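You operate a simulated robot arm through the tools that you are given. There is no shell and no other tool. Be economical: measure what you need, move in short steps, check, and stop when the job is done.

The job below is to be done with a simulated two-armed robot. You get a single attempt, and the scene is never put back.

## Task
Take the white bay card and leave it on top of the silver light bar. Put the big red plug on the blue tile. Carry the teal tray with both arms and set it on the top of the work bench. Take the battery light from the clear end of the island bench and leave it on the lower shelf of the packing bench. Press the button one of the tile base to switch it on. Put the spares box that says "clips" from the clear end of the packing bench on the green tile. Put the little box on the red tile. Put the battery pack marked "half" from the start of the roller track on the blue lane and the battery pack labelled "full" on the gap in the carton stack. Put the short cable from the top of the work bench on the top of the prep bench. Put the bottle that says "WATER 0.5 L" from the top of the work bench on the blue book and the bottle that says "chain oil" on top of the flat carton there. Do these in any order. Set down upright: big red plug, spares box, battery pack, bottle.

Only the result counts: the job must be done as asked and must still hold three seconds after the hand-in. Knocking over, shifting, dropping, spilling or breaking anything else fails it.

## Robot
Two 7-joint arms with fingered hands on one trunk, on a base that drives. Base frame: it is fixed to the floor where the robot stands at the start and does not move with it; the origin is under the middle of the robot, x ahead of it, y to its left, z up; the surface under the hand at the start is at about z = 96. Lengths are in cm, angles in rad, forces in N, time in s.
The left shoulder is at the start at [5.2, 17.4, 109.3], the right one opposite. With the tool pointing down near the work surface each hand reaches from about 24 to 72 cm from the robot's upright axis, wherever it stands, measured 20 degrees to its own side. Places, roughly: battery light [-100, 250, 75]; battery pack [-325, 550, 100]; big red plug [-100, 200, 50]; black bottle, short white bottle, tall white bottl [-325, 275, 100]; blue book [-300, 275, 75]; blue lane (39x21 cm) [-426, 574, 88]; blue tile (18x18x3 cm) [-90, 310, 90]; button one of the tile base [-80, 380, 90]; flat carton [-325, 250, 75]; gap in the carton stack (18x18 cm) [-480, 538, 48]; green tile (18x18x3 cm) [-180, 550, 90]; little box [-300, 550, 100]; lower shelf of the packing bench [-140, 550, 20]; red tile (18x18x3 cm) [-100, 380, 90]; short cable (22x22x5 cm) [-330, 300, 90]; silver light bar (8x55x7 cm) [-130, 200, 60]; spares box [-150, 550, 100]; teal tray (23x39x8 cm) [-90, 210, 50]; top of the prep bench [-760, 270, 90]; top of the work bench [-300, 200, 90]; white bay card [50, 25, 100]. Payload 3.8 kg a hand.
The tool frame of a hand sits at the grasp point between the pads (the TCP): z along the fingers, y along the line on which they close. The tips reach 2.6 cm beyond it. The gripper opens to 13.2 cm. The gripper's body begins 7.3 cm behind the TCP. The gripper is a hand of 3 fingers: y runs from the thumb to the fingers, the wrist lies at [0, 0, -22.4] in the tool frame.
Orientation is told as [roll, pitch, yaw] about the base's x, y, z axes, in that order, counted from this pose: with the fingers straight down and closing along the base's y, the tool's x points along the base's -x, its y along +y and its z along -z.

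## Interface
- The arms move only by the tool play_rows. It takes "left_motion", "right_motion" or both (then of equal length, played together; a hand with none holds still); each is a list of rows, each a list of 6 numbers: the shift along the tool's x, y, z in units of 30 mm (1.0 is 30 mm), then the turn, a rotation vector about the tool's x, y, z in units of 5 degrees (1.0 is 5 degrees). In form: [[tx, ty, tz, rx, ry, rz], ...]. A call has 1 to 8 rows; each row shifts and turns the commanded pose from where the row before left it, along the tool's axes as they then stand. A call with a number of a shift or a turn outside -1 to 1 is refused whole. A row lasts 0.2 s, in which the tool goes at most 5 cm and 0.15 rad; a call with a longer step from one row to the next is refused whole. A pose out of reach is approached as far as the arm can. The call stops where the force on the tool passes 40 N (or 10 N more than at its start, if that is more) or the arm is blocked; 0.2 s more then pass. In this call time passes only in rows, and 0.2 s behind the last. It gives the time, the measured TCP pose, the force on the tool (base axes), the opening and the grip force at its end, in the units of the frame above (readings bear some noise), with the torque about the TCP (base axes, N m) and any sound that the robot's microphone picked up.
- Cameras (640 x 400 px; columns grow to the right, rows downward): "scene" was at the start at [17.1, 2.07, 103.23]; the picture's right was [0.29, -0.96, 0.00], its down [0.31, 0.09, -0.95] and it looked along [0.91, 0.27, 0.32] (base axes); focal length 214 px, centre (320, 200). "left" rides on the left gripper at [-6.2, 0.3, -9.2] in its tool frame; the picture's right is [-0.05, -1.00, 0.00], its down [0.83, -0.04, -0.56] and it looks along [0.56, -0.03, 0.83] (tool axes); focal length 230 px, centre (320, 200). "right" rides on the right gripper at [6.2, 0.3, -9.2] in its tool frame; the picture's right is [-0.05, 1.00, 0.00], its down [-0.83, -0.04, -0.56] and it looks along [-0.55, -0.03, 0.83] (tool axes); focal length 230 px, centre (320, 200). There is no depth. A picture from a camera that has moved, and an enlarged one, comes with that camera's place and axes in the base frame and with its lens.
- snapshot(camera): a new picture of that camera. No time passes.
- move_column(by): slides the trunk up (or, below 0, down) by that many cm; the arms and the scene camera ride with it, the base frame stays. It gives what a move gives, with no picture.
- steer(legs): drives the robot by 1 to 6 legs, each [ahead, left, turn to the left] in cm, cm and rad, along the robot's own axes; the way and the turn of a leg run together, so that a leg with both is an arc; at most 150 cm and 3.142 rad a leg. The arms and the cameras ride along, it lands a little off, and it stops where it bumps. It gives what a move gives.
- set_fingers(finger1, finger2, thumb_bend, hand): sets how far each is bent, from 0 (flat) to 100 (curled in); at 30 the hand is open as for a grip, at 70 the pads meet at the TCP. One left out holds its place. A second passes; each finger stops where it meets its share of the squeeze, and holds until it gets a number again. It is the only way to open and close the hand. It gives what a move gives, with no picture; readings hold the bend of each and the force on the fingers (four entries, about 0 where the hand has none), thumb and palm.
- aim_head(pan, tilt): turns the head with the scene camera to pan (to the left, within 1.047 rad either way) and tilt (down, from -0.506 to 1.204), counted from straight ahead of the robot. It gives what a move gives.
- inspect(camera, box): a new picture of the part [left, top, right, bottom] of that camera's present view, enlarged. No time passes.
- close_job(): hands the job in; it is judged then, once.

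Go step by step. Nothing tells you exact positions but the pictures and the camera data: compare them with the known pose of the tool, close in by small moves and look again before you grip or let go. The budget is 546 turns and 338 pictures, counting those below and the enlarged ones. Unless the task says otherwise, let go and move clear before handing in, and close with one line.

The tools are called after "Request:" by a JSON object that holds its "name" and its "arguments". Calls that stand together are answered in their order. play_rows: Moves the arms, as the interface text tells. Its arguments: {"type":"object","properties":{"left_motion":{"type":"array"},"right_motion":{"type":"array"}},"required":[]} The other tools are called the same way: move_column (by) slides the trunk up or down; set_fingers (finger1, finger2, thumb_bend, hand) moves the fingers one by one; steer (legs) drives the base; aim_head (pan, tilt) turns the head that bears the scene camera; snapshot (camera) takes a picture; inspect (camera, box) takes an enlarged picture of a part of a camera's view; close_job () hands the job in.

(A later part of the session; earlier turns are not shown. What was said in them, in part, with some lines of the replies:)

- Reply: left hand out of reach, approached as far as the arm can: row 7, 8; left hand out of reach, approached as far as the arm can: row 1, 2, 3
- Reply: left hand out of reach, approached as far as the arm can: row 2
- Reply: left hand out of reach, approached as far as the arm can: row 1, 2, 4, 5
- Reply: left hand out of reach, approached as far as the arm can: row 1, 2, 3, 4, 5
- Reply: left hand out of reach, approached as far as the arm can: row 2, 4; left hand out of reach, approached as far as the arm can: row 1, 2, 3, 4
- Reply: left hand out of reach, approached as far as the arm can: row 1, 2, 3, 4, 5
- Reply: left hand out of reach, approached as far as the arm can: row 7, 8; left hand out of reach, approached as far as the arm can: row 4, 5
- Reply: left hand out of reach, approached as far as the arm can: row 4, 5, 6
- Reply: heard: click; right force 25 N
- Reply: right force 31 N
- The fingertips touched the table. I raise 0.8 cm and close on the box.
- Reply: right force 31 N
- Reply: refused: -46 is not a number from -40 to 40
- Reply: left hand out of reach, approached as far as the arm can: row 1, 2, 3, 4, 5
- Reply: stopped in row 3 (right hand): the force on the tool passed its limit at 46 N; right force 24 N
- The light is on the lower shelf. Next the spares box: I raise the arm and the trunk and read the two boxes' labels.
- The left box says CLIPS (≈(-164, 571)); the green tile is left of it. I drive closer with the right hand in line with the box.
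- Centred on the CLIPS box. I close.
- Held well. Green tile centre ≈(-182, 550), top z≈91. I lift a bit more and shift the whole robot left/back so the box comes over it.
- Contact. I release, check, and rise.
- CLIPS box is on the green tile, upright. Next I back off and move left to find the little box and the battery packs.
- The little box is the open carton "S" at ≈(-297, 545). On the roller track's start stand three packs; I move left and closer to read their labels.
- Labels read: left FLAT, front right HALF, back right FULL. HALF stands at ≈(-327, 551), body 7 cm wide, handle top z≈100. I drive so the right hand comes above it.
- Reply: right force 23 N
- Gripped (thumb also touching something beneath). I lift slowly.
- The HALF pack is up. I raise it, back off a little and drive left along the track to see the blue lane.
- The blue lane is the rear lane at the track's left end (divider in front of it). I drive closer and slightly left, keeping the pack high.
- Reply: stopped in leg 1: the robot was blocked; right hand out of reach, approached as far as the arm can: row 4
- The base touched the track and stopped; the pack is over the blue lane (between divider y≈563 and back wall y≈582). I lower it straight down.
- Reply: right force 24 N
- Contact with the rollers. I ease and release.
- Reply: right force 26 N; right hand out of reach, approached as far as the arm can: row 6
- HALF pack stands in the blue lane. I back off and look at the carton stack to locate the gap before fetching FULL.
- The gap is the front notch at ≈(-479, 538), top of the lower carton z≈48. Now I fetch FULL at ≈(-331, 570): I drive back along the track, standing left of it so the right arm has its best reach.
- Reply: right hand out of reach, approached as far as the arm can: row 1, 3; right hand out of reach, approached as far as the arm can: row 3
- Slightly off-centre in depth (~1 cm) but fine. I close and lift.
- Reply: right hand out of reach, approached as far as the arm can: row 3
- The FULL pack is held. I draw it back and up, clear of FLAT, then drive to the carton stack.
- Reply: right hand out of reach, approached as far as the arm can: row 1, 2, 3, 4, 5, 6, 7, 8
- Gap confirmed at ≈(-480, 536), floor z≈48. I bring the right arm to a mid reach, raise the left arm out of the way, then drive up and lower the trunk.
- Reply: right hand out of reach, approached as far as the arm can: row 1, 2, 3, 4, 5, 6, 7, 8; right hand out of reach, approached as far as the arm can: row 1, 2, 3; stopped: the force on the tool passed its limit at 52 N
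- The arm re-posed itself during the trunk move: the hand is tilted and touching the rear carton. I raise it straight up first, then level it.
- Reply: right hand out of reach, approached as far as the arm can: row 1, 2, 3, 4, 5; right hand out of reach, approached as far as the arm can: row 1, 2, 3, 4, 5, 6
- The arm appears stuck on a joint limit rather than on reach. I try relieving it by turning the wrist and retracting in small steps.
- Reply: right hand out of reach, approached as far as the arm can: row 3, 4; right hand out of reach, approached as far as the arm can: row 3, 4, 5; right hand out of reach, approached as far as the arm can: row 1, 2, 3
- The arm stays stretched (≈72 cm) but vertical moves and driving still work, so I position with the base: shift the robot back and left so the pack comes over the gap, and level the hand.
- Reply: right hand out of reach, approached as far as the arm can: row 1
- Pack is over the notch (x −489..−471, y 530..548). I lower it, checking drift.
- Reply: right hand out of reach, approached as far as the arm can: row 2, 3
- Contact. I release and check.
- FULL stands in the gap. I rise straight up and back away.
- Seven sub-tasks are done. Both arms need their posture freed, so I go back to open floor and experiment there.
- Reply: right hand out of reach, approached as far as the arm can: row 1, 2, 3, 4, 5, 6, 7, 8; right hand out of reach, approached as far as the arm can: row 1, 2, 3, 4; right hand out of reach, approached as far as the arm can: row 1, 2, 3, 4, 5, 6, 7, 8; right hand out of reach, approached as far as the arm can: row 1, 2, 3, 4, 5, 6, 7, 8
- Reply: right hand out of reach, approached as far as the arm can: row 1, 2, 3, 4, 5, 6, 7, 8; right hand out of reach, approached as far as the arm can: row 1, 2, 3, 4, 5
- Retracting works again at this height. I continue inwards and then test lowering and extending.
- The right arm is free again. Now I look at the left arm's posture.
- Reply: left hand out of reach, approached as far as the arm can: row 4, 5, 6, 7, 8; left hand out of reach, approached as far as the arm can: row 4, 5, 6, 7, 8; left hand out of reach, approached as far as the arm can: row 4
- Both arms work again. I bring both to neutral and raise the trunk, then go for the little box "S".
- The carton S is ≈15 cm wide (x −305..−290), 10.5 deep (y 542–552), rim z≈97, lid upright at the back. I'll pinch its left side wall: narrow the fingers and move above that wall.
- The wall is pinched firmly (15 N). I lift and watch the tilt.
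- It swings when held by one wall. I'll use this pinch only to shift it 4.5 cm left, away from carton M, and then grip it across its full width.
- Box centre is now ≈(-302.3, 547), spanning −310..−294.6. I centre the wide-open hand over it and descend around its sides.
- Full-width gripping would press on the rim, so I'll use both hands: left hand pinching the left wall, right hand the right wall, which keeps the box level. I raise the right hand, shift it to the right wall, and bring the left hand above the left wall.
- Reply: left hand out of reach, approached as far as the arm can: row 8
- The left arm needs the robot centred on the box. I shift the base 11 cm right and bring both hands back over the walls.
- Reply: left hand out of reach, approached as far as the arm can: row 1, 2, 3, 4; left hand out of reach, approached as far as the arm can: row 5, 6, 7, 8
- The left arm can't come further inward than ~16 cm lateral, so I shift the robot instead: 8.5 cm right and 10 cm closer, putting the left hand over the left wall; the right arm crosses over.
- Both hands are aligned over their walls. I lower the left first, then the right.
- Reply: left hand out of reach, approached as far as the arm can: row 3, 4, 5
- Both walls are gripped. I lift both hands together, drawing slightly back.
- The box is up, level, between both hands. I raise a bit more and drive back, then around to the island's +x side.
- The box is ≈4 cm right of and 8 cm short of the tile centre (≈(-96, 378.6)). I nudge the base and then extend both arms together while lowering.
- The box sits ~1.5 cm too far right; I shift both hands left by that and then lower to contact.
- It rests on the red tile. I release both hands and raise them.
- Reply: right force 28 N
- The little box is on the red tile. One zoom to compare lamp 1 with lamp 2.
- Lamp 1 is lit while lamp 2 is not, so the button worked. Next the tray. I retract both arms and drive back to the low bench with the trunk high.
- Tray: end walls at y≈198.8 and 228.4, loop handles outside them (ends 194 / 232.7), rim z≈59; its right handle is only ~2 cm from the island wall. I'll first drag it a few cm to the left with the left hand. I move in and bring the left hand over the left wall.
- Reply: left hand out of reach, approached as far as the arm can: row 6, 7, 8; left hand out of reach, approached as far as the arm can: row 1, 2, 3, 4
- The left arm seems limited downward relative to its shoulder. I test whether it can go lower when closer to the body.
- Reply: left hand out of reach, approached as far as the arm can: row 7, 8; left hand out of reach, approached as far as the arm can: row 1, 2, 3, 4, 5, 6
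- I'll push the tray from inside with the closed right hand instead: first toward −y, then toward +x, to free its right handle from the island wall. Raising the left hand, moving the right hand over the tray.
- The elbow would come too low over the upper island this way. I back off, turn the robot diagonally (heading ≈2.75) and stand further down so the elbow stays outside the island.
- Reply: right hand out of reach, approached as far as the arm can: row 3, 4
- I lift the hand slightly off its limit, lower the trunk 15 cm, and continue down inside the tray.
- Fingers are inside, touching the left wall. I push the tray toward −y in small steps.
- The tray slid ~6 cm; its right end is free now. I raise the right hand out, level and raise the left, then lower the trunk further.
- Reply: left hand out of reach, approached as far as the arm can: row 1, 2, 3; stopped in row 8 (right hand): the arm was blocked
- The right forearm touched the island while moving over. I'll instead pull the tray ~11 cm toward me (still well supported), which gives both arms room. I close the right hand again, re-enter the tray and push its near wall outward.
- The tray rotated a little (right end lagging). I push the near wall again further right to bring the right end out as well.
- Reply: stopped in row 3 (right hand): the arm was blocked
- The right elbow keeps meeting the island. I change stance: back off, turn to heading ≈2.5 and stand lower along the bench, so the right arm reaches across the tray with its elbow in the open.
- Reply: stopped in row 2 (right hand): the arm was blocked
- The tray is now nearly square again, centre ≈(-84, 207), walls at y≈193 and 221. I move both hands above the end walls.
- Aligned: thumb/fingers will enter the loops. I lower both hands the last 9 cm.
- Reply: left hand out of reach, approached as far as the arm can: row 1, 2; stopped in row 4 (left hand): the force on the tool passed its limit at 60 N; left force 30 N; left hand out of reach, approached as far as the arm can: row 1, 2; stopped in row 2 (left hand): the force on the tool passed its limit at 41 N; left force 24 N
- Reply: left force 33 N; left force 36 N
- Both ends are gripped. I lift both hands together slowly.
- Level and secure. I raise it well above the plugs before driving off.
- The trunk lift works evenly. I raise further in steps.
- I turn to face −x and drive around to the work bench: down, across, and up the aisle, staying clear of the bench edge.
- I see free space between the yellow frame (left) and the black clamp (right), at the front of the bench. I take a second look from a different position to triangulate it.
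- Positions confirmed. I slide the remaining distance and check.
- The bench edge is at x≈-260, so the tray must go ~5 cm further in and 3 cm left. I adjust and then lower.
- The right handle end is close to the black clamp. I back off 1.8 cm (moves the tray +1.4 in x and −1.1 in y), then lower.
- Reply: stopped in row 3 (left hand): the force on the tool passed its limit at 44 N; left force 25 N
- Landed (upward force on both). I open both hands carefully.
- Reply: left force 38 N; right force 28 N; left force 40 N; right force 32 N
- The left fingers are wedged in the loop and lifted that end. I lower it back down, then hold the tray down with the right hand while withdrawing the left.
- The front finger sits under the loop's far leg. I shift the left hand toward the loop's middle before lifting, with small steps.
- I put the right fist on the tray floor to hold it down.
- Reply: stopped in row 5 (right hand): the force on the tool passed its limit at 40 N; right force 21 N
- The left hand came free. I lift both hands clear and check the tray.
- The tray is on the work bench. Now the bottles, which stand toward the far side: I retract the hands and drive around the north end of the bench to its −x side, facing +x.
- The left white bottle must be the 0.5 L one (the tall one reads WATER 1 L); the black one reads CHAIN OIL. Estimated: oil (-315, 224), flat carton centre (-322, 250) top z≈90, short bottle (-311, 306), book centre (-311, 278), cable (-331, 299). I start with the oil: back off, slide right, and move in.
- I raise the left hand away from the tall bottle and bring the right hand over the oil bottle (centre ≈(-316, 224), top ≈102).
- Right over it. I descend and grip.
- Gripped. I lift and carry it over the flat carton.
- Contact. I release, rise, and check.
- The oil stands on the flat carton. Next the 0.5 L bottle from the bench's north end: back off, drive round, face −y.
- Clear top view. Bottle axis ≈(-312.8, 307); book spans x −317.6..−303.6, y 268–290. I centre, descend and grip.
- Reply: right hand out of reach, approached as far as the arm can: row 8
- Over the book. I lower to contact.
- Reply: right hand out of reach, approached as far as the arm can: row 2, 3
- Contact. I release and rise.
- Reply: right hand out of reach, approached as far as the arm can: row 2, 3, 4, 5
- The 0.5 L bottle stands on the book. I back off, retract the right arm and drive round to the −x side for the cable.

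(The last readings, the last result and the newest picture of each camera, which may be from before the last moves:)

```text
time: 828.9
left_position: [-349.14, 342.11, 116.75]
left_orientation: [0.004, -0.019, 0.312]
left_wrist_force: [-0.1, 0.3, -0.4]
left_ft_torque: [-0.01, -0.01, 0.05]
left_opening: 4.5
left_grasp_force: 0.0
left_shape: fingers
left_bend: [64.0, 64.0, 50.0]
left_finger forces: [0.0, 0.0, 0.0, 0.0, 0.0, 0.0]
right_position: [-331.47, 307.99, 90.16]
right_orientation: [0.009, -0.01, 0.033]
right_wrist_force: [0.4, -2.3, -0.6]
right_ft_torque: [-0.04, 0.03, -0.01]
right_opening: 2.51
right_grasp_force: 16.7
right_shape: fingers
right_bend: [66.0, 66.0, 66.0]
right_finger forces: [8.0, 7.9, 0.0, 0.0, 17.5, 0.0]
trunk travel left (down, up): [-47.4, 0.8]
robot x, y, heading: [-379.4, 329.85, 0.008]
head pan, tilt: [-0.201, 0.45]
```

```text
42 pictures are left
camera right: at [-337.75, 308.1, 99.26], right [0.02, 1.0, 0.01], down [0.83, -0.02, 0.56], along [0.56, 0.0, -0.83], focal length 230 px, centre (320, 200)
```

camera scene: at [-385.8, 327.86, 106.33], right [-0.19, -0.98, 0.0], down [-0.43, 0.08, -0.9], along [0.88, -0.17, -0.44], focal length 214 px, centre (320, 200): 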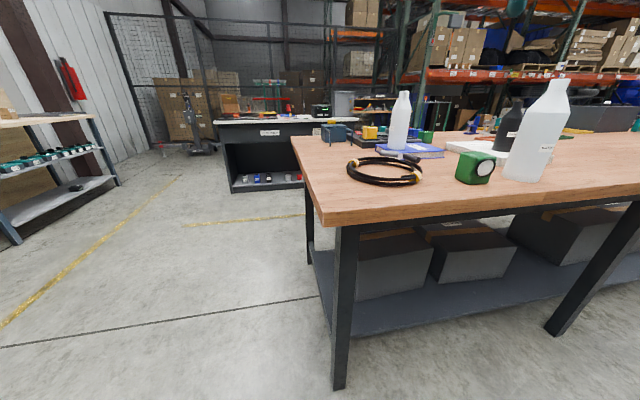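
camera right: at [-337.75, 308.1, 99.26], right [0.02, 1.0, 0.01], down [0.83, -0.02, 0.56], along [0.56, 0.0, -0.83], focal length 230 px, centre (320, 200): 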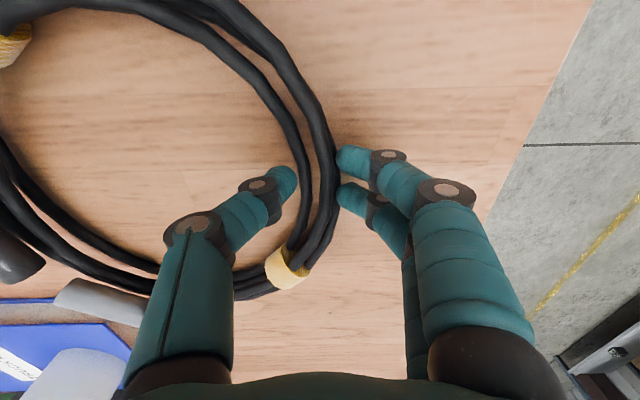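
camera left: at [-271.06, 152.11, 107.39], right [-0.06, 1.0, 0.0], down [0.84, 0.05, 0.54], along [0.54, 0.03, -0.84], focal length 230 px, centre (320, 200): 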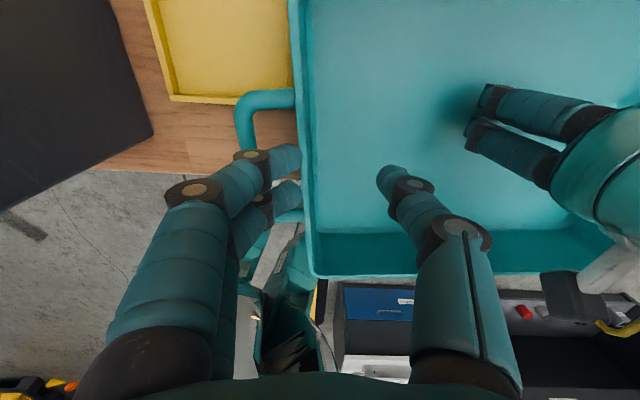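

The cable is gripped. I lift straight up and watch.

Request:
{"name": "play_rows", "arguments": {"right_motion": [[0, 0, -0.6, 0, 0, 0], [0, 0, -0.8, 0, 0, 0], [0, 0, -0.8, 0, 0, 0], [0, 0, -0.8, 0, 0, 0]]}}

Request:
{"name": "snapshot", "arguments": {"camera": "scene"}}

```text
time: 829.9
left_position: [-349.09, 342.02, 116.79]
left_orientation: [0.005, -0.018, 0.312]
left_wrist_force: [0.6, 0.7, -0.4]
left_ft_torque: [-0.01, -0.03, -0.01]
left_opening: 4.52
left_grasp_force: 0.1
left_shape: fingers
left_bend: [64.0, 64.0, 50.0]
left_finger forces: [0.0, 0.0, 0.0, 0.0, 0.0, 0.0]
right_position: [-331.53, 307.85, 99.09]
right_orientation: [0.008, -0.01, 0.032]
right_wrist_force: [0.3, 0.6, -4.1]
right_ft_torque: [0.42, 0.03, 0.0]
right_opening: 2.49
right_grasp_force: 20.3
right_shape: fingers
right_bend: [71.0, 71.0, 64.0]
right_finger forces: [10.8, 8.4, 0.0, 0.0, 20.5, 0.1]
trunk travel left (down, up): [-47.4, 0.8]
robot x, y, heading: [-379.26, 329.8, 0.005]
head pan, tilt: [-0.201, 0.45]
```

```text
41 pictures are left
camera scene: at [-359.68, 328.09, 106.33], right [-0.19, -0.98, 0.0], down [-0.43, 0.08, -0.9], along [0.88, -0.17, -0.44], focal length 214 px, centre (320, 200)
```

scene: 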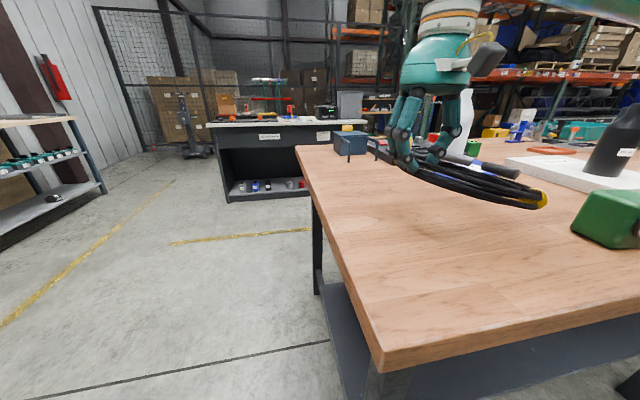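

It stays almost level. I raise further and back away, then look west for the prep bench.

Request:
{"name": "play_rows", "arguments": {"right_motion": [[0, 0, -0.8, 0, 0, 0], [0, 0.2, -0.8, 0, 0, 0], [0, 0.2, -0.8, 0, 0, 0], [0, 0.2, -0.8, 0, 0, 0], [0, 0, -0.6, 0, 0, 0]]}}

Request:
{"name": "steer", "arguments": {"legs": [[-35, 0, 0]]}}

Request:
{"name": "snapshot", "arguments": {"camera": "scene"}}

```text
time: 831.1
left_position: [-349.21, 342.07, 116.77]
left_orientation: [0.005, -0.018, 0.313]
left_wrist_force: [-0.3, 0.9, 0.0]
left_ft_torque: [-0.01, 0.01, 0.0]
left_opening: 4.49
left_grasp_force: 0.1
left_shape: fingers
left_bend: [64.0, 64.0, 50.0]
left_finger forces: [0.0, 0.1, 0.1, 0.0, 0.0, 0.0]
right_position: [-331.7, 309.59, 110.7]
right_orientation: [0.009, -0.011, 0.034]
right_wrist_force: [0.9, -0.4, -3.6]
right_ft_torque: [0.41, 0.03, 0.0]
right_opening: 2.5
right_grasp_force: 19.9
right_shape: fingers
right_bend: [71.0, 71.0, 64.0]
right_finger forces: [10.7, 8.7, 0.0, 0.0, 20.6, 0.0]
trunk travel left (down, up): [-47.4, 0.8]
robot x, y, heading: [-379.32, 330.0, 0.01]
head pan, tilt: [-0.201, 0.45]
```

```text
time: 833.4
left_position: [-384.38, 341.89, 116.84]
left_orientation: [0.004, -0.018, 0.312]
left_wrist_force: [-0.2, -0.7, 0.2]
left_ft_torque: [-0.01, -0.02, 0.05]
left_opening: 4.51
left_grasp_force: 0.2
left_shape: fingers
left_bend: [64.0, 64.0, 50.0]
left_finger forces: [0.1, 0.0, 0.1, 0.0, 0.0, 0.0]
right_position: [-366.98, 309.27, 110.55]
right_orientation: [0.01, -0.011, 0.033]
right_wrist_force: [0.0, 0.8, -4.6]
right_ft_torque: [0.45, 0.06, 0.0]
right_opening: 2.49
right_grasp_force: 19.3
right_shape: fingers
right_bend: [71.0, 71.0, 64.0]
right_finger forces: [10.6, 8.7, 0.0, 0.0, 20.3, 0.0]
trunk travel left (down, up): [-47.4, 0.8]
robot x, y, heading: [-414.97, 329.75, 0.006]
head pan, tilt: [-0.201, 0.45]
```

```text
40 pictures are left
camera scene: at [-394.94, 327.77, 106.31], right [-0.19, -0.98, 0.0], down [-0.43, 0.08, -0.9], along [0.88, -0.17, -0.44], focal length 214 px, centre (320, 200)
```

scene: 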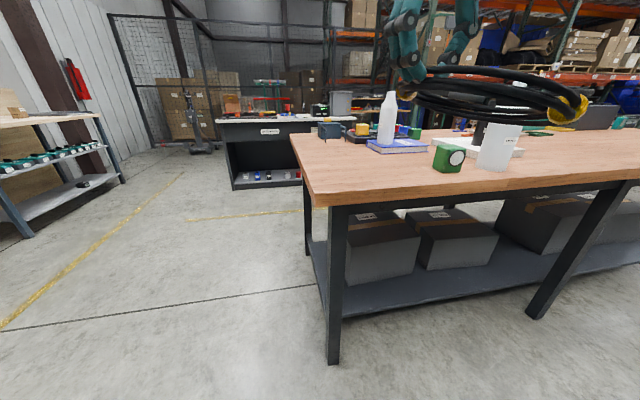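

I turn around to face −x and look toward the prep bench.

Request:
{"name": "steer", "arguments": {"legs": [[0, 0, 3.136]]}}

Request:
{"name": "aim_head", "arguments": {"pan": 0.15, "tilt": 0.15}}

Request:
{"name": "snapshot", "arguments": {"camera": "scene"}}

```text
time: 841.1
left_position: [-444.98, 317.79, 116.65]
left_orientation: [0.005, -0.019, -2.84]
left_wrist_force: [0.0, -0.8, -0.1]
left_ft_torque: [-0.02, 0.0, 0.03]
left_opening: 4.52
left_grasp_force: 0.1
left_shape: fingers
left_bend: [64.0, 64.0, 50.0]
left_finger forces: [0.1, 0.0, 0.0, 0.0, 0.0, 0.0]
right_position: [-462.09, 350.5, 110.59]
right_orientation: [0.009, -0.01, -3.12]
right_wrist_force: [0.4, 0.5, -4.2]
right_ft_torque: [-0.43, -0.05, 0.01]
right_opening: 2.48
right_grasp_force: 19.2
right_shape: fingers
right_bend: [71.0, 71.0, 64.0]
right_finger forces: [10.3, 8.3, 0.1, 0.1, 19.6, 0.0]
trunk travel left (down, up): [-47.4, 0.8]
robot x, y, heading: [-414.71, 329.33, 3.138]
head pan, tilt: [-0.201, 0.45]
```

```text
time: 841.9
left_position: [-445.0, 317.85, 116.75]
left_orientation: [0.005, -0.018, -2.84]
left_wrist_force: [-0.7, -0.1, 0.2]
left_ft_torque: [-0.02, 0.04, 0.04]
left_opening: 4.54
left_grasp_force: 0.1
left_shape: fingers
left_bend: [64.0, 64.0, 50.0]
left_finger forces: [0.0, 0.0, 0.0, 0.0, 0.0, 0.1]
right_position: [-462.12, 350.46, 110.72]
right_orientation: [0.01, -0.01, -3.119]
right_wrist_force: [0.0, -0.5, -4.0]
right_ft_torque: [-0.43, -0.04, 0.02]
right_opening: 2.48
right_grasp_force: 19.1
right_shape: fingers
right_bend: [71.0, 71.0, 64.0]
right_finger forces: [10.3, 8.3, 0.0, 0.1, 19.8, 0.1]
trunk travel left (down, up): [-47.4, 0.8]
robot x, y, heading: [-414.36, 329.81, 3.145]
head pan, tilt: [0.15, 0.15]
```

```text
39 pictures are left
camera scene: at [-434.8, 328.11, 109.11], right [-0.15, 0.99, 0.0], down [0.15, 0.02, -0.99], along [-0.98, -0.15, -0.15], focal length 214 px, centre (320, 200)
```

scene: 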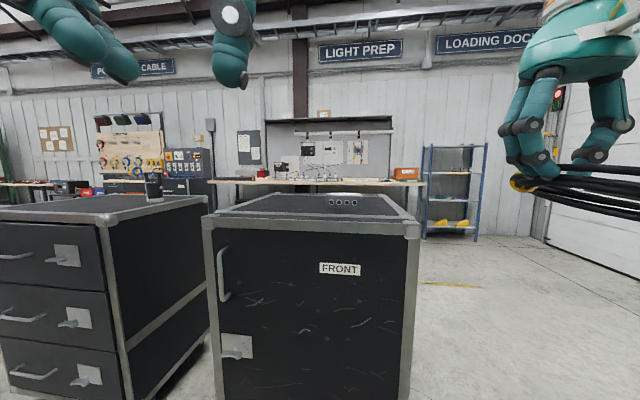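

Two big cases stand in between; the prep bench is along the wall behind them. I go around them on the right.

Request:
{"name": "steer", "arguments": {"legs": [[0, -88, 0], [150, 0, 0], [75, 0, 0]]}}

Request:
{"name": "aim_head", "arguments": {"pan": 0.5, "tilt": 0.25}}

Request:
{"name": "snapshot", "arguments": {"camera": "scene"}}

```text
time: 860.7
left_position: [-669.49, 406.95, 116.85]
left_orientation: [0.005, -0.019, -2.844]
left_wrist_force: [-0.1, -0.1, 0.4]
left_ft_torque: [0.01, 0.05, 0.0]
left_opening: 4.53
left_grasp_force: 0.0
left_shape: fingers
left_bend: [64.0, 64.0, 50.0]
left_finger forces: [0.0, 0.1, 0.0, 0.0, 0.1, 0.1]
right_position: [-686.4, 439.74, 110.62]
right_orientation: [0.009, -0.01, -3.12]
right_wrist_force: [0.2, 0.0, -4.6]
right_ft_torque: [-0.41, -0.04, -0.01]
right_opening: 2.47
right_grasp_force: 19.8
right_shape: fingers
right_bend: [71.0, 71.0, 64.0]
right_finger forces: [10.4, 8.4, 0.1, 0.0, 20.1, 0.0]
trunk travel left (down, up): [-47.4, 0.8]
robot x, y, heading: [-638.97, 418.88, 3.141]
head pan, tilt: [0.15, 0.15]
```

```text
time: 861.5
left_position: [-669.43, 406.92, 116.75]
left_orientation: [0.006, -0.021, -2.844]
left_wrist_force: [-0.1, 0.3, 0.3]
left_ft_torque: [0.0, -0.01, 0.02]
left_opening: 4.5
left_grasp_force: 0.0
left_shape: fingers
left_bend: [64.0, 64.0, 50.0]
left_finger forces: [0.0, 0.0, 0.0, 0.0, 0.0, 0.0]
right_position: [-686.47, 439.63, 110.62]
right_orientation: [0.008, -0.011, -3.12]
right_wrist_force: [-0.4, -0.6, -5.1]
right_ft_torque: [-0.43, -0.04, -0.02]
right_opening: 2.47
right_grasp_force: 19.2
right_shape: fingers
right_bend: [71.0, 71.0, 64.0]
right_finger forces: [10.5, 8.4, 0.0, 0.0, 20.1, 0.0]
trunk travel left (down, up): [-47.4, 0.8]
robot x, y, heading: [-639.14, 418.7, 3.136]
head pan, tilt: [0.499, 0.25]
```

```text
38 pictures are left
camera scene: at [-658.26, 414.2, 108.19], right [-0.47, 0.88, 0.0], down [0.22, 0.12, -0.97], along [-0.85, -0.46, -0.25], focal length 214 px, centre (320, 200)
```

scene: 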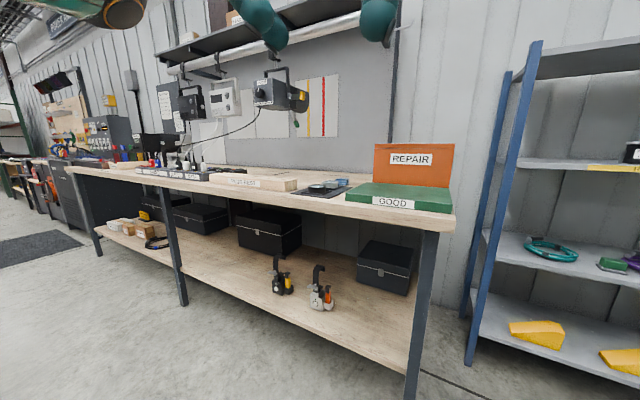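

The prep bench: front edge x≈-714, top z≈90, y 150–419; its right end is occupied. I move left a bit for a better look at free space.

Request:
{"name": "steer", "arguments": {"legs": [[8, 45, 0]]}}

Request:
{"name": "aim_head", "arguments": {"pan": 0.35, "tilt": 0.3}}

Request:
{"name": "snapshot", "arguments": {"camera": "scene"}}

Request:
{"name": "inspect", "arguments": {"camera": "scene", "box": [60, 120, 380, 240]}}

```text
time: 866.0
left_position: [-677.77, 361.88, 116.79]
left_orientation: [0.005, -0.02, -2.843]
left_wrist_force: [-0.2, -0.2, 0.1]
left_ft_torque: [0.02, 0.0, -0.01]
left_opening: 4.52
left_grasp_force: 0.0
left_shape: fingers
left_bend: [64.0, 64.0, 50.0]
left_finger forces: [0.0, 0.1, 0.0, 0.0, 0.0, 0.0]
right_position: [-694.73, 394.64, 110.5]
right_orientation: [0.01, -0.01, -3.122]
right_wrist_force: [0.1, -0.3, -3.3]
right_ft_torque: [-0.38, -0.06, -0.02]
right_opening: 2.46
right_grasp_force: 19.5
right_shape: fingers
right_bend: [71.0, 71.0, 64.0]
right_finger forces: [10.5, 8.5, 0.0, 0.0, 20.1, 0.1]
trunk travel left (down, up): [-47.4, 0.8]
robot x, y, heading: [-647.29, 373.76, 3.137]
head pan, tilt: [0.499, 0.25]
```

```text
time: 866.7
left_position: [-677.69, 361.93, 116.85]
left_orientation: [0.006, -0.019, -2.844]
left_wrist_force: [0.1, 1.1, -0.5]
left_ft_torque: [0.0, 0.04, 0.0]
left_opening: 4.53
left_grasp_force: 0.0
left_shape: fingers
left_bend: [64.0, 64.0, 50.0]
left_finger forces: [0.1, 0.0, 0.0, 0.0, 0.1, 0.1]
right_position: [-694.67, 394.64, 110.48]
right_orientation: [0.01, -0.01, -3.122]
right_wrist_force: [-0.3, -0.3, -4.1]
right_ft_torque: [-0.4, -0.09, 0.01]
right_opening: 2.45
right_grasp_force: 19.6
right_shape: fingers
right_bend: [71.0, 71.0, 64.0]
right_finger forces: [10.5, 8.4, 0.1, 0.0, 20.1, 0.0]
trunk travel left (down, up): [-47.4, 0.8]
robot x, y, heading: [-647.47, 373.43, 3.136]
head pan, tilt: [0.351, 0.3]
```

```text
37 pictures are left
camera scene: at [-667.11, 370.35, 107.72], right [-0.34, 0.94, 0.0], down [0.28, 0.1, -0.96], along [-0.9, -0.32, -0.3], focal length 214 px, centre (320, 200)
```

scene: 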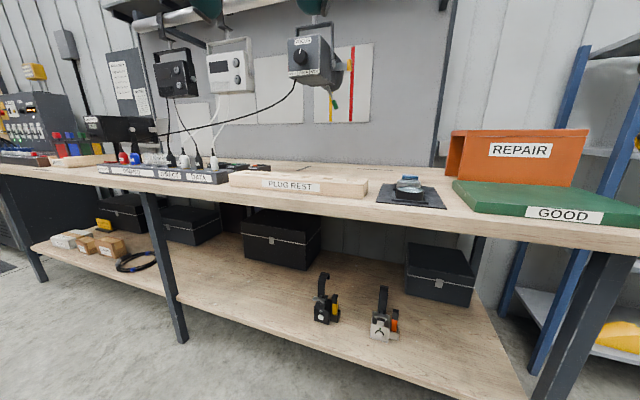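

```text
2.00 times, centred on (220, 180) of scene
camera zoom: at [-667.11, 370.35, 107.72], right [-0.34, 0.94, 0.0], down [0.28, 0.1, -0.96], along [-0.9, -0.32, -0.3], focal length 429 px, centre (520, 240)
```

zoom: 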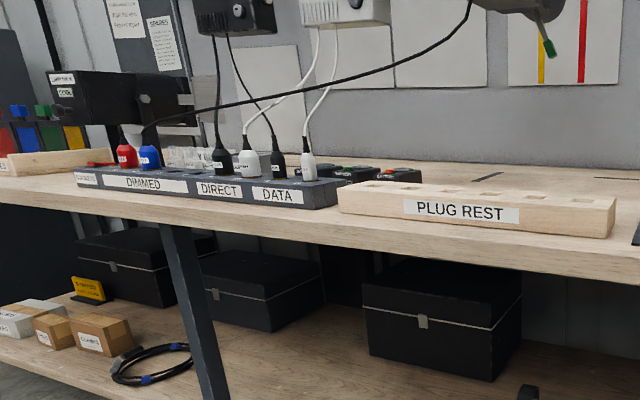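

Free space lies behind the "PLUG REST" strip, around (-758, 362). I turn the hand so the coil points ahead of me, then drive in.

Request:
{"name": "play_rows", "arguments": {"right_motion": [[0, 0, 0, 0, 0, -1], [0, 0, 0, 0, 0, -1], [0, 0, 0, 0, 0, -1], [0, 0, 0, 0, 0, -1], [0, 0, 0, 0, 0, -1], [0, 0, 0, 0, 0, -1], [0, 0, 0, 0, 0, -1], [0, 0, 0, 0, 0, -1]]}}

Request:
{"name": "play_rows", "arguments": {"right_motion": [[0, 0, 0, 0, 0, -1], [0, 0, 0, 0, 0, -1], [0, 0, 0, 0, 0, -1], [0, 0, 0, 0, 0, -1], [0, 0, 0, 0, 0, -1], [0, 0, 0, 0, 0, -1], [0, 0, 0, 0, 0, -1], [0, 0, 0, 0, 0, -1]]}}

Request:
{"name": "snapshot", "arguments": {"camera": "scene"}}

```text
time: 868.5
left_position: [-677.78, 361.95, 116.77]
left_orientation: [0.005, -0.018, -2.842]
left_wrist_force: [0.3, -0.4, 0.3]
left_ft_torque: [0.0, -0.01, -0.02]
left_opening: 4.52
left_grasp_force: 0.0
left_shape: fingers
left_bend: [64.0, 64.0, 50.0]
left_finger forces: [0.0, 0.1, 0.0, 0.0, 0.0, 0.1]
right_position: [-694.7, 394.6, 110.65]
right_orientation: [0.0, -0.011, -2.421]
right_wrist_force: [0.1, 0.0, -4.3]
right_ft_torque: [-0.28, -0.33, -0.03]
right_opening: 2.46
right_grasp_force: 19.4
right_shape: fingers
right_bend: [71.0, 71.0, 64.0]
right_finger forces: [10.8, 8.0, 0.0, 0.1, 20.1, 0.1]
trunk travel left (down, up): [-47.4, 0.8]
robot x, y, heading: [-647.62, 373.13, 3.139]
head pan, tilt: [0.351, 0.3]
```

```text
time: 870.3
left_position: [-677.77, 361.93, 116.81]
left_orientation: [0.004, -0.019, -2.843]
left_wrist_force: [-0.4, -0.7, -0.4]
left_ft_torque: [0.0, 0.01, 0.01]
left_opening: 4.51
left_grasp_force: 0.1
left_shape: fingers
left_bend: [64.0, 64.0, 50.0]
left_finger forces: [0.0, 0.1, 0.0, 0.1, 0.0, 0.0]
right_position: [-694.82, 394.67, 110.62]
right_orientation: [-0.009, -0.01, -1.724]
right_wrist_force: [0.4, -0.6, -4.6]
right_ft_torque: [0.0, -0.44, -0.03]
right_opening: 2.53
right_grasp_force: 19.6
right_shape: fingers
right_bend: [71.0, 71.0, 64.0]
right_finger forces: [10.8, 8.1, 0.0, 0.0, 20.2, 0.0]
trunk travel left (down, up): [-47.4, 0.8]
robot x, y, heading: [-647.92, 373.48, 3.141]
head pan, tilt: [0.351, 0.3]
```

```text
35 pictures are left
camera scene: at [-667.12, 370.35, 107.71], right [-0.34, 0.94, 0.0], down [0.28, 0.1, -0.96], along [-0.9, -0.32, -0.3], focal length 214 px, centre (320, 200)
```

scene: 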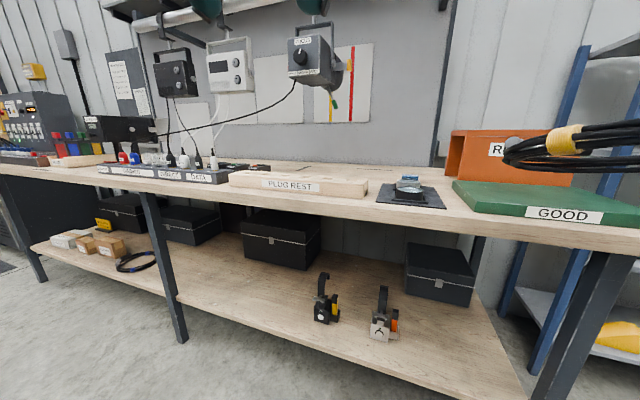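

Request:
{"name": "steer", "arguments": {"legs": [[0, 32, 0], [34, 0, 0]]}}

Request:
{"name": "aim_head", "arguments": {"pan": -0.35, "tilt": 0.35}}

Request:
{"name": "snapshot", "arguments": {"camera": "scene"}}

Request:
{"name": "snapshot", "arguments": {"camera": "right"}}

```text
time: 875.6
left_position: [-712.64, 330.29, 116.72]
left_orientation: [0.005, -0.019, -2.842]
left_wrist_force: [-0.4, 0.5, -0.7]
left_ft_torque: [0.06, -0.04, -0.01]
left_opening: 4.5
left_grasp_force: 0.2
left_shape: fingers
left_bend: [64.0, 64.0, 50.0]
left_finger forces: [0.0, 0.0, 0.0, 0.0, 0.0, 0.0]
right_position: [-729.77, 363.07, 110.6]
right_orientation: [-0.01, -0.008, -1.726]
right_wrist_force: [-0.8, 0.5, -4.3]
right_ft_torque: [0.01, -0.46, 0.01]
right_opening: 2.47
right_grasp_force: 20.0
right_shape: fingers
right_bend: [71.0, 71.0, 64.0]
right_finger forces: [10.6, 8.5, 0.0, 0.0, 20.3, 0.0]
trunk travel left (down, up): [-47.4, 0.8]
robot x, y, heading: [-682.3, 342.21, 3.134]
head pan, tilt: [0.351, 0.3]
```

```text
time: 876.6
left_position: [-712.7, 330.25, 116.98]
left_orientation: [0.004, -0.02, -2.843]
left_wrist_force: [0.5, 0.0, -0.1]
left_ft_torque: [0.0, -0.02, -0.02]
left_opening: 4.5
left_grasp_force: 0.0
left_shape: fingers
left_bend: [64.0, 64.0, 50.0]
left_finger forces: [0.0, 0.0, 0.1, 0.0, 0.1, 0.2]
right_position: [-729.75, 362.99, 110.6]
right_orientation: [-0.009, -0.011, -1.726]
right_wrist_force: [-0.4, 0.1, -5.0]
right_ft_torque: [-0.04, -0.43, 0.02]
right_opening: 2.5
right_grasp_force: 20.0
right_shape: fingers
right_bend: [71.0, 71.0, 64.0]
right_finger forces: [10.5, 8.7, 0.0, 0.1, 20.4, 0.0]
trunk travel left (down, up): [-47.4, 0.8]
robot x, y, heading: [-682.22, 342.34, 3.137]
head pan, tilt: [-0.351, 0.351]
```

```text
34 pictures are left
camera scene: at [-701.99, 345.19, 107.24], right [0.35, 0.94, 0.0], down [0.32, -0.12, -0.94], along [-0.88, 0.33, -0.34], focal length 214 px, centre (320, 200)
```

scene: 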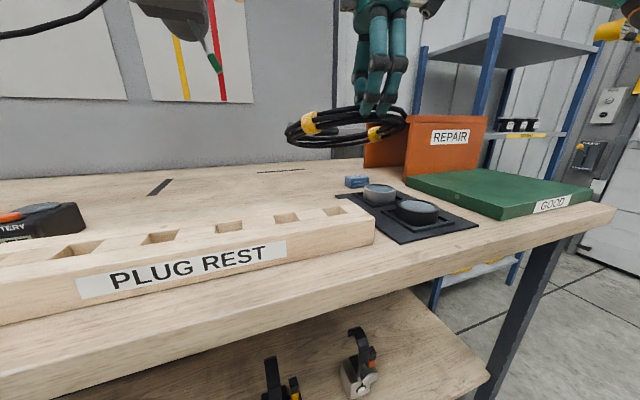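

```text
33 pictures are left
camera right: at [-728.42, 369.17, 119.76], right [0.98, -0.21, -0.01], down [-0.17, -0.81, 0.56], along [-0.12, -0.55, -0.83], focal length 230 px, centre (320, 200)
```

right: 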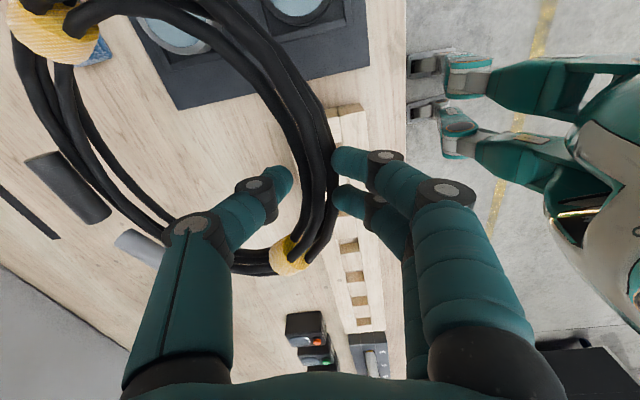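

The area behind the plug strip is clear. I shift slightly left and in, then extend over the free spot while lowering.

Request:
{"name": "steer", "arguments": {"legs": [[4, 11, 0]]}}

Request:
{"name": "play_rows", "arguments": {"right_motion": [[-0.2, -0.7, 0, 0, 0, 0], [-0.2, -0.7, 0.3, 0, 0, 0], [-0.2, -0.7, 0.5, 0, 0, 0], [-0.2, -0.7, 0.6, 0, 0, 0], [-0.2, -0.7, 0.6, 0, 0, 0], [-0.2, -0.6, 0.4, 0, 0, 0]]}}

Request:
{"name": "snapshot", "arguments": {"camera": "scene"}}

Request:
{"name": "snapshot", "arguments": {"camera": "right"}}

```text
time: 878.2
left_position: [-716.74, 319.35, 116.84]
left_orientation: [0.005, -0.02, -2.844]
left_wrist_force: [0.0, -0.7, 0.1]
left_ft_torque: [0.01, -0.01, -0.03]
left_opening: 4.52
left_grasp_force: 0.2
left_shape: fingers
left_bend: [64.0, 64.0, 50.0]
left_finger forces: [0.0, 0.0, 0.0, 0.1, 0.1, 0.0]
right_position: [-733.75, 352.15, 110.48]
right_orientation: [-0.009, -0.011, -1.726]
right_wrist_force: [0.0, 0.9, -3.7]
right_ft_torque: [-0.03, -0.4, -0.02]
right_opening: 2.49
right_grasp_force: 19.6
right_shape: fingers
right_bend: [71.0, 71.0, 64.0]
right_finger forces: [10.6, 8.6, 0.1, 0.0, 20.4, 0.1]
trunk travel left (down, up): [-47.4, 0.8]
robot x, y, heading: [-686.43, 330.98, 3.136]
head pan, tilt: [-0.351, 0.351]
```

```text
time: 879.6
left_position: [-716.71, 319.35, 116.84]
left_orientation: [0.004, -0.02, -2.845]
left_wrist_force: [-0.7, 0.1, -0.7]
left_ft_torque: [-0.02, 0.01, -0.04]
left_opening: 4.53
left_grasp_force: 0.0
left_shape: fingers
left_bend: [64.0, 64.0, 50.0]
left_finger forces: [0.0, 0.0, 0.0, 0.0, 0.0, 0.0]
right_position: [-746.55, 350.3, 103.51]
right_orientation: [-0.005, -0.009, -1.726]
right_wrist_force: [0.4, 0.9, -4.1]
right_ft_torque: [-0.07, -0.41, 0.0]
right_opening: 2.49
right_grasp_force: 20.3
right_shape: fingers
right_bend: [71.0, 70.0, 64.0]
right_finger forces: [10.4, 8.6, 0.0, 0.0, 20.3, 0.0]
trunk travel left (down, up): [-47.4, 0.8]
robot x, y, heading: [-686.55, 331.01, 3.135]
head pan, tilt: [-0.351, 0.351]
```

```text
32 pictures are left
camera scene: at [-706.1, 334.3, 107.23], right [0.35, 0.94, 0.0], down [0.32, -0.12, -0.94], along [-0.88, 0.33, -0.34], focal length 214 px, centre (320, 200)
```

scene: 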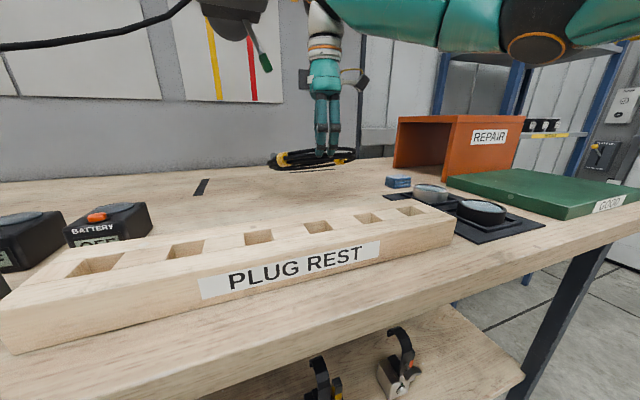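

```text
31 pictures are left
camera right: at [-745.35, 356.46, 112.68], right [0.98, -0.21, -0.01], down [-0.17, -0.81, 0.56], along [-0.12, -0.55, -0.83], focal length 230 px, centre (320, 200)
```

right: 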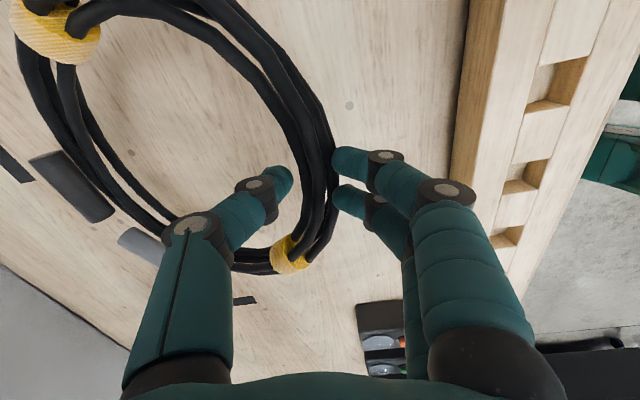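

I lower; the far rim touches first and the coil levels out.

Request:
{"name": "play_rows", "arguments": {"right_motion": [[0, 0, 0.6, 0, 0, 0], [0, 0, 0.6, 0, 0, 0], [0, 0, 0.6, 0, 0, 0], [0, 0, 0.5, 0, 0, 0], [0, 0, 0.4, 0, 0, 0]]}}

Request:
{"name": "inspect", "arguments": {"camera": "scene", "box": [200, 90, 420, 230]}}

```text
time: 880.9
left_position: [-716.64, 319.43, 116.8]
left_orientation: [0.004, -0.02, -2.845]
left_wrist_force: [0.6, 0.5, 0.4]
left_ft_torque: [-0.03, -0.01, 0.02]
left_opening: 4.54
left_grasp_force: 0.0
left_shape: fingers
left_bend: [64.0, 64.0, 50.0]
left_finger forces: [0.0, 0.0, 0.1, 0.0, 0.1, 0.0]
right_position: [-746.69, 350.35, 95.48]
right_orientation: [-0.009, -0.01, -1.724]
right_wrist_force: [1.8, 0.4, -2.3]
right_ft_torque: [0.0, 0.05, -0.01]
right_opening: 2.44
right_grasp_force: 16.3
right_shape: fingers
right_bend: [66.0, 67.0, 67.0]
right_finger forces: [8.0, 8.8, 0.1, 0.1, 15.5, 0.0]
trunk travel left (down, up): [-47.4, 0.8]
robot x, y, heading: [-686.4, 331.17, 3.135]
head pan, tilt: [-0.351, 0.351]
```

```text
2.86 times, centred on (310, 160) of scene
camera zoom: at [-706.03, 334.33, 107.25], right [0.35, 0.94, 0.0], down [0.32, -0.12, -0.94], along [-0.88, 0.33, -0.34], focal length 613 px, centre (349, 314)
```

zoom: 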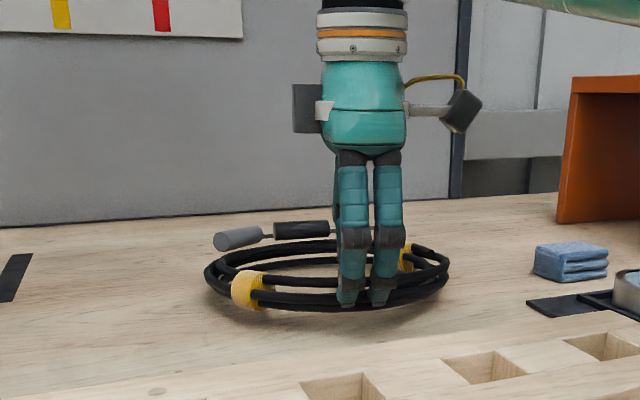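

Request:
{"name": "play_rows", "arguments": {"right_motion": [[0, 0, 0.2, 0, 0, 0], [0, 0, 0.15, 0, 0, 0], [0, 0, 0.1, 0, 0, 0]]}}

Request:
{"name": "set_fingers", "arguments": {"hand": "right", "finger1": 52, "finger2": 52, "thumb_bend": 52}}

Request:
{"name": "play_rows", "arguments": {"right_motion": [[0, 0, -0.4, 0, 0, 0], [0, 0, -0.8, 0, 0, 0], [0, 0, -0.8, 0, 0, 0], [0, 0, -0.8, 0, 0, 0], [0, 0.3, -0.8, 0, 0, 0]]}}

Request:
{"name": "snapshot", "arguments": {"camera": "scene"}}

```text
time: 881.6
left_position: [-716.71, 319.47, 116.95]
left_orientation: [0.004, -0.02, -2.845]
left_wrist_force: [0.5, -0.8, -0.8]
left_ft_torque: [0.01, 0.01, 0.02]
left_opening: 4.53
left_grasp_force: 0.0
left_shape: fingers
left_bend: [64.0, 64.0, 50.0]
left_finger forces: [0.0, 0.0, 0.1, 0.0, 0.0, 0.0]
right_position: [-746.63, 350.44, 94.14]
right_orientation: [-0.01, -0.009, -1.725]
right_wrist_force: [2.7, -0.3, -1.7]
right_ft_torque: [0.0, 0.09, -0.01]
right_opening: 2.42
right_grasp_force: 16.7
right_shape: fingers
right_bend: [65.0, 66.0, 68.0]
right_finger forces: [8.5, 9.0, 0.0, 0.0, 15.9, 0.0]
trunk travel left (down, up): [-47.4, 0.8]
robot x, y, heading: [-686.33, 331.42, 3.139]
head pan, tilt: [-0.351, 0.351]
```

```text
time: 882.6
left_position: [-716.7, 319.43, 116.8]
left_orientation: [0.004, -0.02, -2.847]
left_wrist_force: [0.5, 0.2, -0.7]
left_ft_torque: [-0.02, 0.02, 0.0]
left_opening: 4.54
left_grasp_force: 0.1
left_shape: fingers
left_bend: [64.0, 64.0, 50.0]
left_finger forces: [0.1, 0.0, 0.1, 0.0, 0.1, 0.0]
right_position: [-746.65, 350.52, 94.12]
right_orientation: [-0.01, -0.011, -1.726]
right_wrist_force: [0.1, 0.0, 0.3]
right_ft_torque: [0.01, 0.0, -0.01]
right_opening: 6.04
right_grasp_force: 0.0
right_shape: fingers
right_bend: [52.0, 52.0, 52.0]
right_finger forces: [0.1, 0.0, 0.1, 0.0, 0.1, 0.0]
trunk travel left (down, up): [-47.4, 0.8]
robot x, y, heading: [-686.77, 331.24, 3.135]
head pan, tilt: [-0.351, 0.351]
```

```text
time: 883.9
left_position: [-716.54, 319.58, 116.82]
left_orientation: [0.002, -0.02, -2.846]
left_wrist_force: [0.7, 0.2, 0.2]
left_ft_torque: [-0.01, 0.0, -0.03]
left_opening: 4.52
left_grasp_force: 0.1
left_shape: fingers
left_bend: [64.0, 64.0, 50.0]
left_finger forces: [0.0, 0.1, 0.1, 0.0, 0.1, 0.0]
right_position: [-745.8, 350.28, 104.98]
right_orientation: [-0.008, -0.011, -1.725]
right_wrist_force: [0.3, 0.5, 0.3]
right_ft_torque: [0.0, 0.0, 0.01]
right_opening: 6.04
right_grasp_force: 0.1
right_shape: fingers
right_bend: [52.0, 52.0, 52.0]
right_finger forces: [0.0, 0.1, 0.0, 0.1, 0.0, 0.0]
trunk travel left (down, up): [-47.4, 0.8]
robot x, y, heading: [-686.1, 331.17, 3.138]
head pan, tilt: [-0.351, 0.351]
```

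```text
29 pictures are left
camera scene: at [-706.0, 334.32, 107.26], right [0.35, 0.94, 0.0], down [0.32, -0.12, -0.94], along [-0.88, 0.33, -0.34], focal length 214 px, centre (320, 200)
```

scene: 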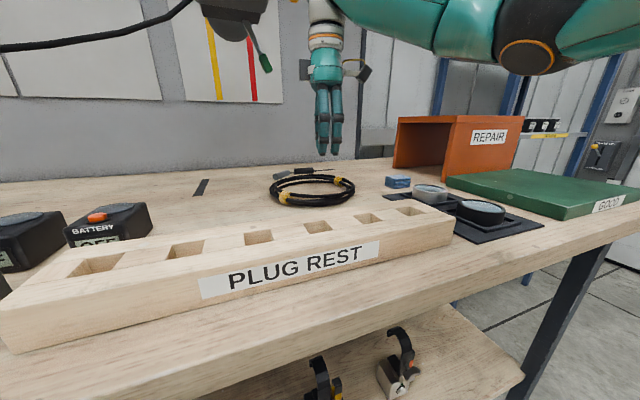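

The cable lies flat on the prep bench. I withdraw the hand and back clear.

Request:
{"name": "play_rows", "arguments": {"right_motion": [[0, 0.5, -0.8, 0, 0, 0], [0, 0.8, -0.5, 0, 0, 0], [0, 0.8, 0, 0, 0, 0]]}}

Request:
{"name": "steer", "arguments": {"legs": [[-30, 0, 0]]}}

Request:
{"name": "snapshot", "arguments": {"camera": "scene"}}

```text
time: 884.6
left_position: [-716.67, 319.37, 116.85]
left_orientation: [0.003, -0.02, -2.845]
left_wrist_force: [-1.1, -0.3, -0.3]
left_ft_torque: [-0.01, 0.01, 0.01]
left_opening: 4.51
left_grasp_force: 0.0
left_shape: fingers
left_bend: [64.0, 64.0, 50.0]
left_finger forces: [0.0, 0.0, 0.1, 0.0, 0.0, 0.0]
right_position: [-739.43, 349.35, 108.75]
right_orientation: [-0.009, -0.011, -1.726]
right_wrist_force: [-0.2, -0.5, -0.6]
right_ft_torque: [0.01, -0.01, 0.01]
right_opening: 6.07
right_grasp_force: 0.1
right_shape: fingers
right_bend: [52.0, 52.0, 52.0]
right_finger forces: [0.0, 0.0, 0.0, 0.1, 0.1, 0.0]
trunk travel left (down, up): [-47.4, 0.8]
robot x, y, heading: [-686.29, 331.16, 3.14]
head pan, tilt: [-0.351, 0.351]
```

```text
time: 886.7
left_position: [-686.07, 319.22, 116.75]
left_orientation: [0.007, -0.018, -2.843]
left_wrist_force: [-0.1, 0.7, -0.5]
left_ft_torque: [0.02, -0.05, -0.03]
left_opening: 4.51
left_grasp_force: 0.0
left_shape: fingers
left_bend: [64.0, 64.0, 50.0]
left_finger forces: [0.0, 0.0, 0.1, 0.1, 0.1, 0.0]
right_position: [-708.95, 349.13, 108.88]
right_orientation: [-0.008, -0.011, -1.725]
right_wrist_force: [0.3, -0.4, -0.4]
right_ft_torque: [-0.02, -0.02, -0.01]
right_opening: 6.03
right_grasp_force: 0.0
right_shape: fingers
right_bend: [52.0, 52.0, 52.0]
right_finger forces: [0.0, 0.0, 0.0, 0.0, 0.1, 0.0]
trunk travel left (down, up): [-47.4, 0.8]
robot x, y, heading: [-655.5, 331.23, 3.134]
head pan, tilt: [-0.351, 0.351]
```

```text
28 pictures are left
camera scene: at [-675.52, 334.14, 107.24], right [0.35, 0.94, 0.0], down [0.32, -0.12, -0.94], along [-0.88, 0.33, -0.34], focal length 214 px, centre (320, 200)
```

scene: 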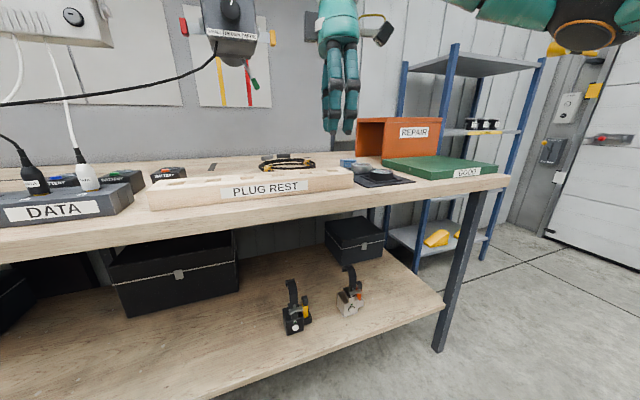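

I make a final check of the earliest items (card, tray): I drive back to the aisle.

Request:
{"name": "steer", "arguments": {"legs": [[0, -88, 0], [-150, 0, 0], [-150, 0, 0], [-150, 0, 0]]}}

Request:
{"name": "steer", "arguments": {"legs": [[0, 150, 0], [0, 50, 0]]}}

Request:
{"name": "aim_head", "arguments": {"pan": 0.4, "tilt": 0.35}}

Request:
{"name": "snapshot", "arguments": {"camera": "scene"}}

```text
time: 916.0
left_position: [-235.24, 412.55, 116.87]
left_orientation: [0.003, -0.02, -2.785]
left_wrist_force: [-0.8, -0.5, -0.2]
left_ft_torque: [0.0, -0.01, 0.01]
left_opening: 4.51
left_grasp_force: 0.1
left_shape: fingers
left_bend: [64.0, 64.0, 50.0]
left_finger forces: [0.0, 0.0, 0.0, 0.0, 0.1, 0.1]
right_position: [-259.61, 441.2, 108.83]
right_orientation: [-0.007, -0.011, -1.668]
right_wrist_force: [0.7, 0.2, -1.4]
right_ft_torque: [0.02, 0.01, -0.01]
right_opening: 6.05
right_grasp_force: 0.0
right_shape: fingers
right_bend: [52.0, 52.0, 52.0]
right_finger forces: [0.0, 0.1, 0.0, 0.0, 0.0, 0.1]
trunk travel left (down, up): [-47.4, 0.8]
robot x, y, heading: [-205.8, 426.28, -3.09]
head pan, tilt: [-0.351, 0.351]
```

```text
time: 934.1
left_position: [-224.56, 208.81, 116.82]
left_orientation: [0.003, -0.019, -2.78]
left_wrist_force: [0.4, 0.3, -0.9]
left_ft_torque: [-0.04, -0.02, 0.01]
left_opening: 4.54
left_grasp_force: 0.2
left_shape: fingers
left_bend: [64.0, 64.0, 50.0]
left_finger forces: [0.0, 0.1, 0.0, 0.1, 0.0, 0.0]
right_position: [-249.22, 237.29, 108.82]
right_orientation: [-0.011, -0.009, -1.666]
right_wrist_force: [-0.2, -0.3, -0.4]
right_ft_torque: [0.01, 0.01, 0.0]
right_opening: 6.07
right_grasp_force: 0.0
right_shape: fingers
right_bend: [52.0, 52.0, 52.0]
right_finger forces: [0.0, 0.0, 0.1, 0.0, 0.0, 0.1]
trunk travel left (down, up): [-47.4, 0.8]
robot x, y, heading: [-195.24, 222.08, -3.08]
head pan, tilt: [-0.351, 0.351]
```

```text
time: 935.2
left_position: [-224.6, 208.82, 116.84]
left_orientation: [0.004, -0.019, -2.78]
left_wrist_force: [-0.2, -0.6, -0.6]
left_ft_torque: [0.01, 0.01, 0.0]
left_opening: 4.49
left_grasp_force: 0.0
left_shape: fingers
left_bend: [64.0, 64.0, 50.0]
left_finger forces: [0.1, 0.0, 0.0, 0.0, 0.1, 0.1]
right_position: [-249.23, 237.25, 108.94]
right_orientation: [-0.007, -0.011, -1.665]
right_wrist_force: [0.4, 0.4, 1.1]
right_ft_torque: [-0.04, 0.04, 0.0]
right_opening: 6.05
right_grasp_force: 0.0
right_shape: fingers
right_bend: [52.0, 52.0, 52.0]
right_finger forces: [0.0, 0.0, 0.0, 0.0, 0.0, 0.0]
trunk travel left (down, up): [-47.4, 0.8]
robot x, y, heading: [-195.08, 222.15, -3.084]
head pan, tilt: [0.4, 0.351]
```

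```text
27 pictures are left
camera scene: at [-214.33, 217.5, 107.25], right [-0.44, 0.9, 0.0], down [0.31, 0.15, -0.94], along [-0.84, -0.41, -0.34], focal length 214 px, centre (320, 200)
```

scene: 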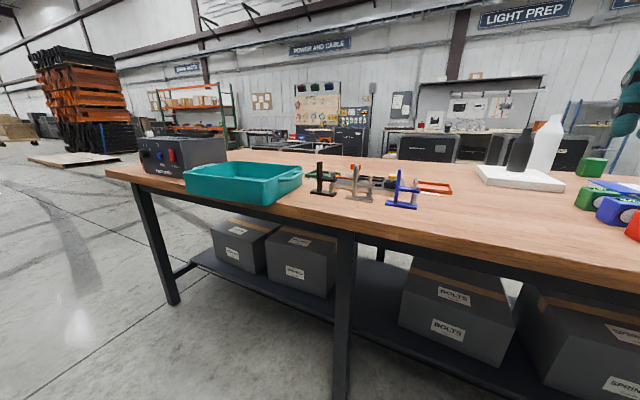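

The tray and the oil look right. I turn a quarter to glance at the card on the light bar.

Request:
{"name": "steer", "arguments": {"legs": [[20, 0, 0], [-20, 0, 1.5]]}}

Request:
{"name": "aim_head", "arguments": {"pan": 1.04, "tilt": 0.4}}

Request:
{"name": "snapshot", "arguments": {"camera": "scene"}}

```text
time: 940.5
left_position: [-190.7, 203.8, 116.86]
left_orientation: [0.005, -0.021, -1.283]
left_wrist_force: [0.0, -0.3, 0.1]
left_ft_torque: [0.01, -0.03, -0.02]
left_opening: 4.48
left_grasp_force: 0.1
left_shape: fingers
left_bend: [64.0, 64.0, 50.0]
left_finger forces: [0.0, 0.1, 0.0, 0.0, 0.0, 0.1]
right_position: [-220.9, 181.31, 108.77]
right_orientation: [-0.008, -0.009, -0.168]
right_wrist_force: [0.1, -0.8, 0.5]
right_ft_torque: [-0.03, -0.01, 0.01]
right_opening: 6.07
right_grasp_force: 0.0
right_shape: fingers
right_bend: [52.0, 52.0, 52.0]
right_finger forces: [0.0, 0.1, 0.1, 0.1, 0.1, 0.0]
trunk travel left (down, up): [-47.4, 0.8]
robot x, y, heading: [-202.1, 234.32, -1.588]
head pan, tilt: [0.4, 0.351]
```

```text
time: 941.5
left_position: [-190.57, 203.73, 116.8]
left_orientation: [0.002, -0.019, -1.286]
left_wrist_force: [0.4, -0.1, -0.2]
left_ft_torque: [0.03, 0.05, 0.0]
left_opening: 4.51
left_grasp_force: 0.0
left_shape: fingers
left_bend: [64.0, 64.0, 50.0]
left_finger forces: [0.0, 0.0, 0.0, 0.0, 0.0, 0.0]
right_position: [-220.84, 181.31, 108.86]
right_orientation: [-0.01, -0.01, -0.167]
right_wrist_force: [-0.2, 0.4, -0.1]
right_ft_torque: [0.0, 0.01, -0.01]
right_opening: 6.05
right_grasp_force: 0.0
right_shape: fingers
right_bend: [52.0, 52.0, 52.0]
right_finger forces: [0.0, 0.1, 0.0, 0.1, 0.0, 0.0]
trunk travel left (down, up): [-47.4, 0.8]
robot x, y, heading: [-201.68, 234.45, -1.589]
head pan, tilt: [1.04, 0.4]
```

```text
26 pictures are left
camera scene: at [-194.5, 218.47, 106.79], right [-0.52, -0.85, 0.0], down [-0.33, 0.2, -0.92], along [0.79, -0.48, -0.39], focal length 214 px, centre (320, 200)
```

scene: 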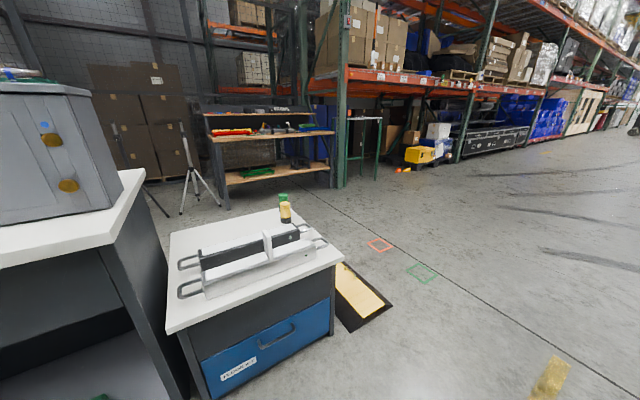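

The card still stands on the silver light bar and everything is in place with the hands empty and clear. I hand the job in.

Request:
{"name": "close_job", "arguments": {}}

```text
The job is handed in.
```

I handed the job in with every item placed as asked. Button one clicked once when pressed, and its lamp looked brighter than lamp 2 when I checked later.
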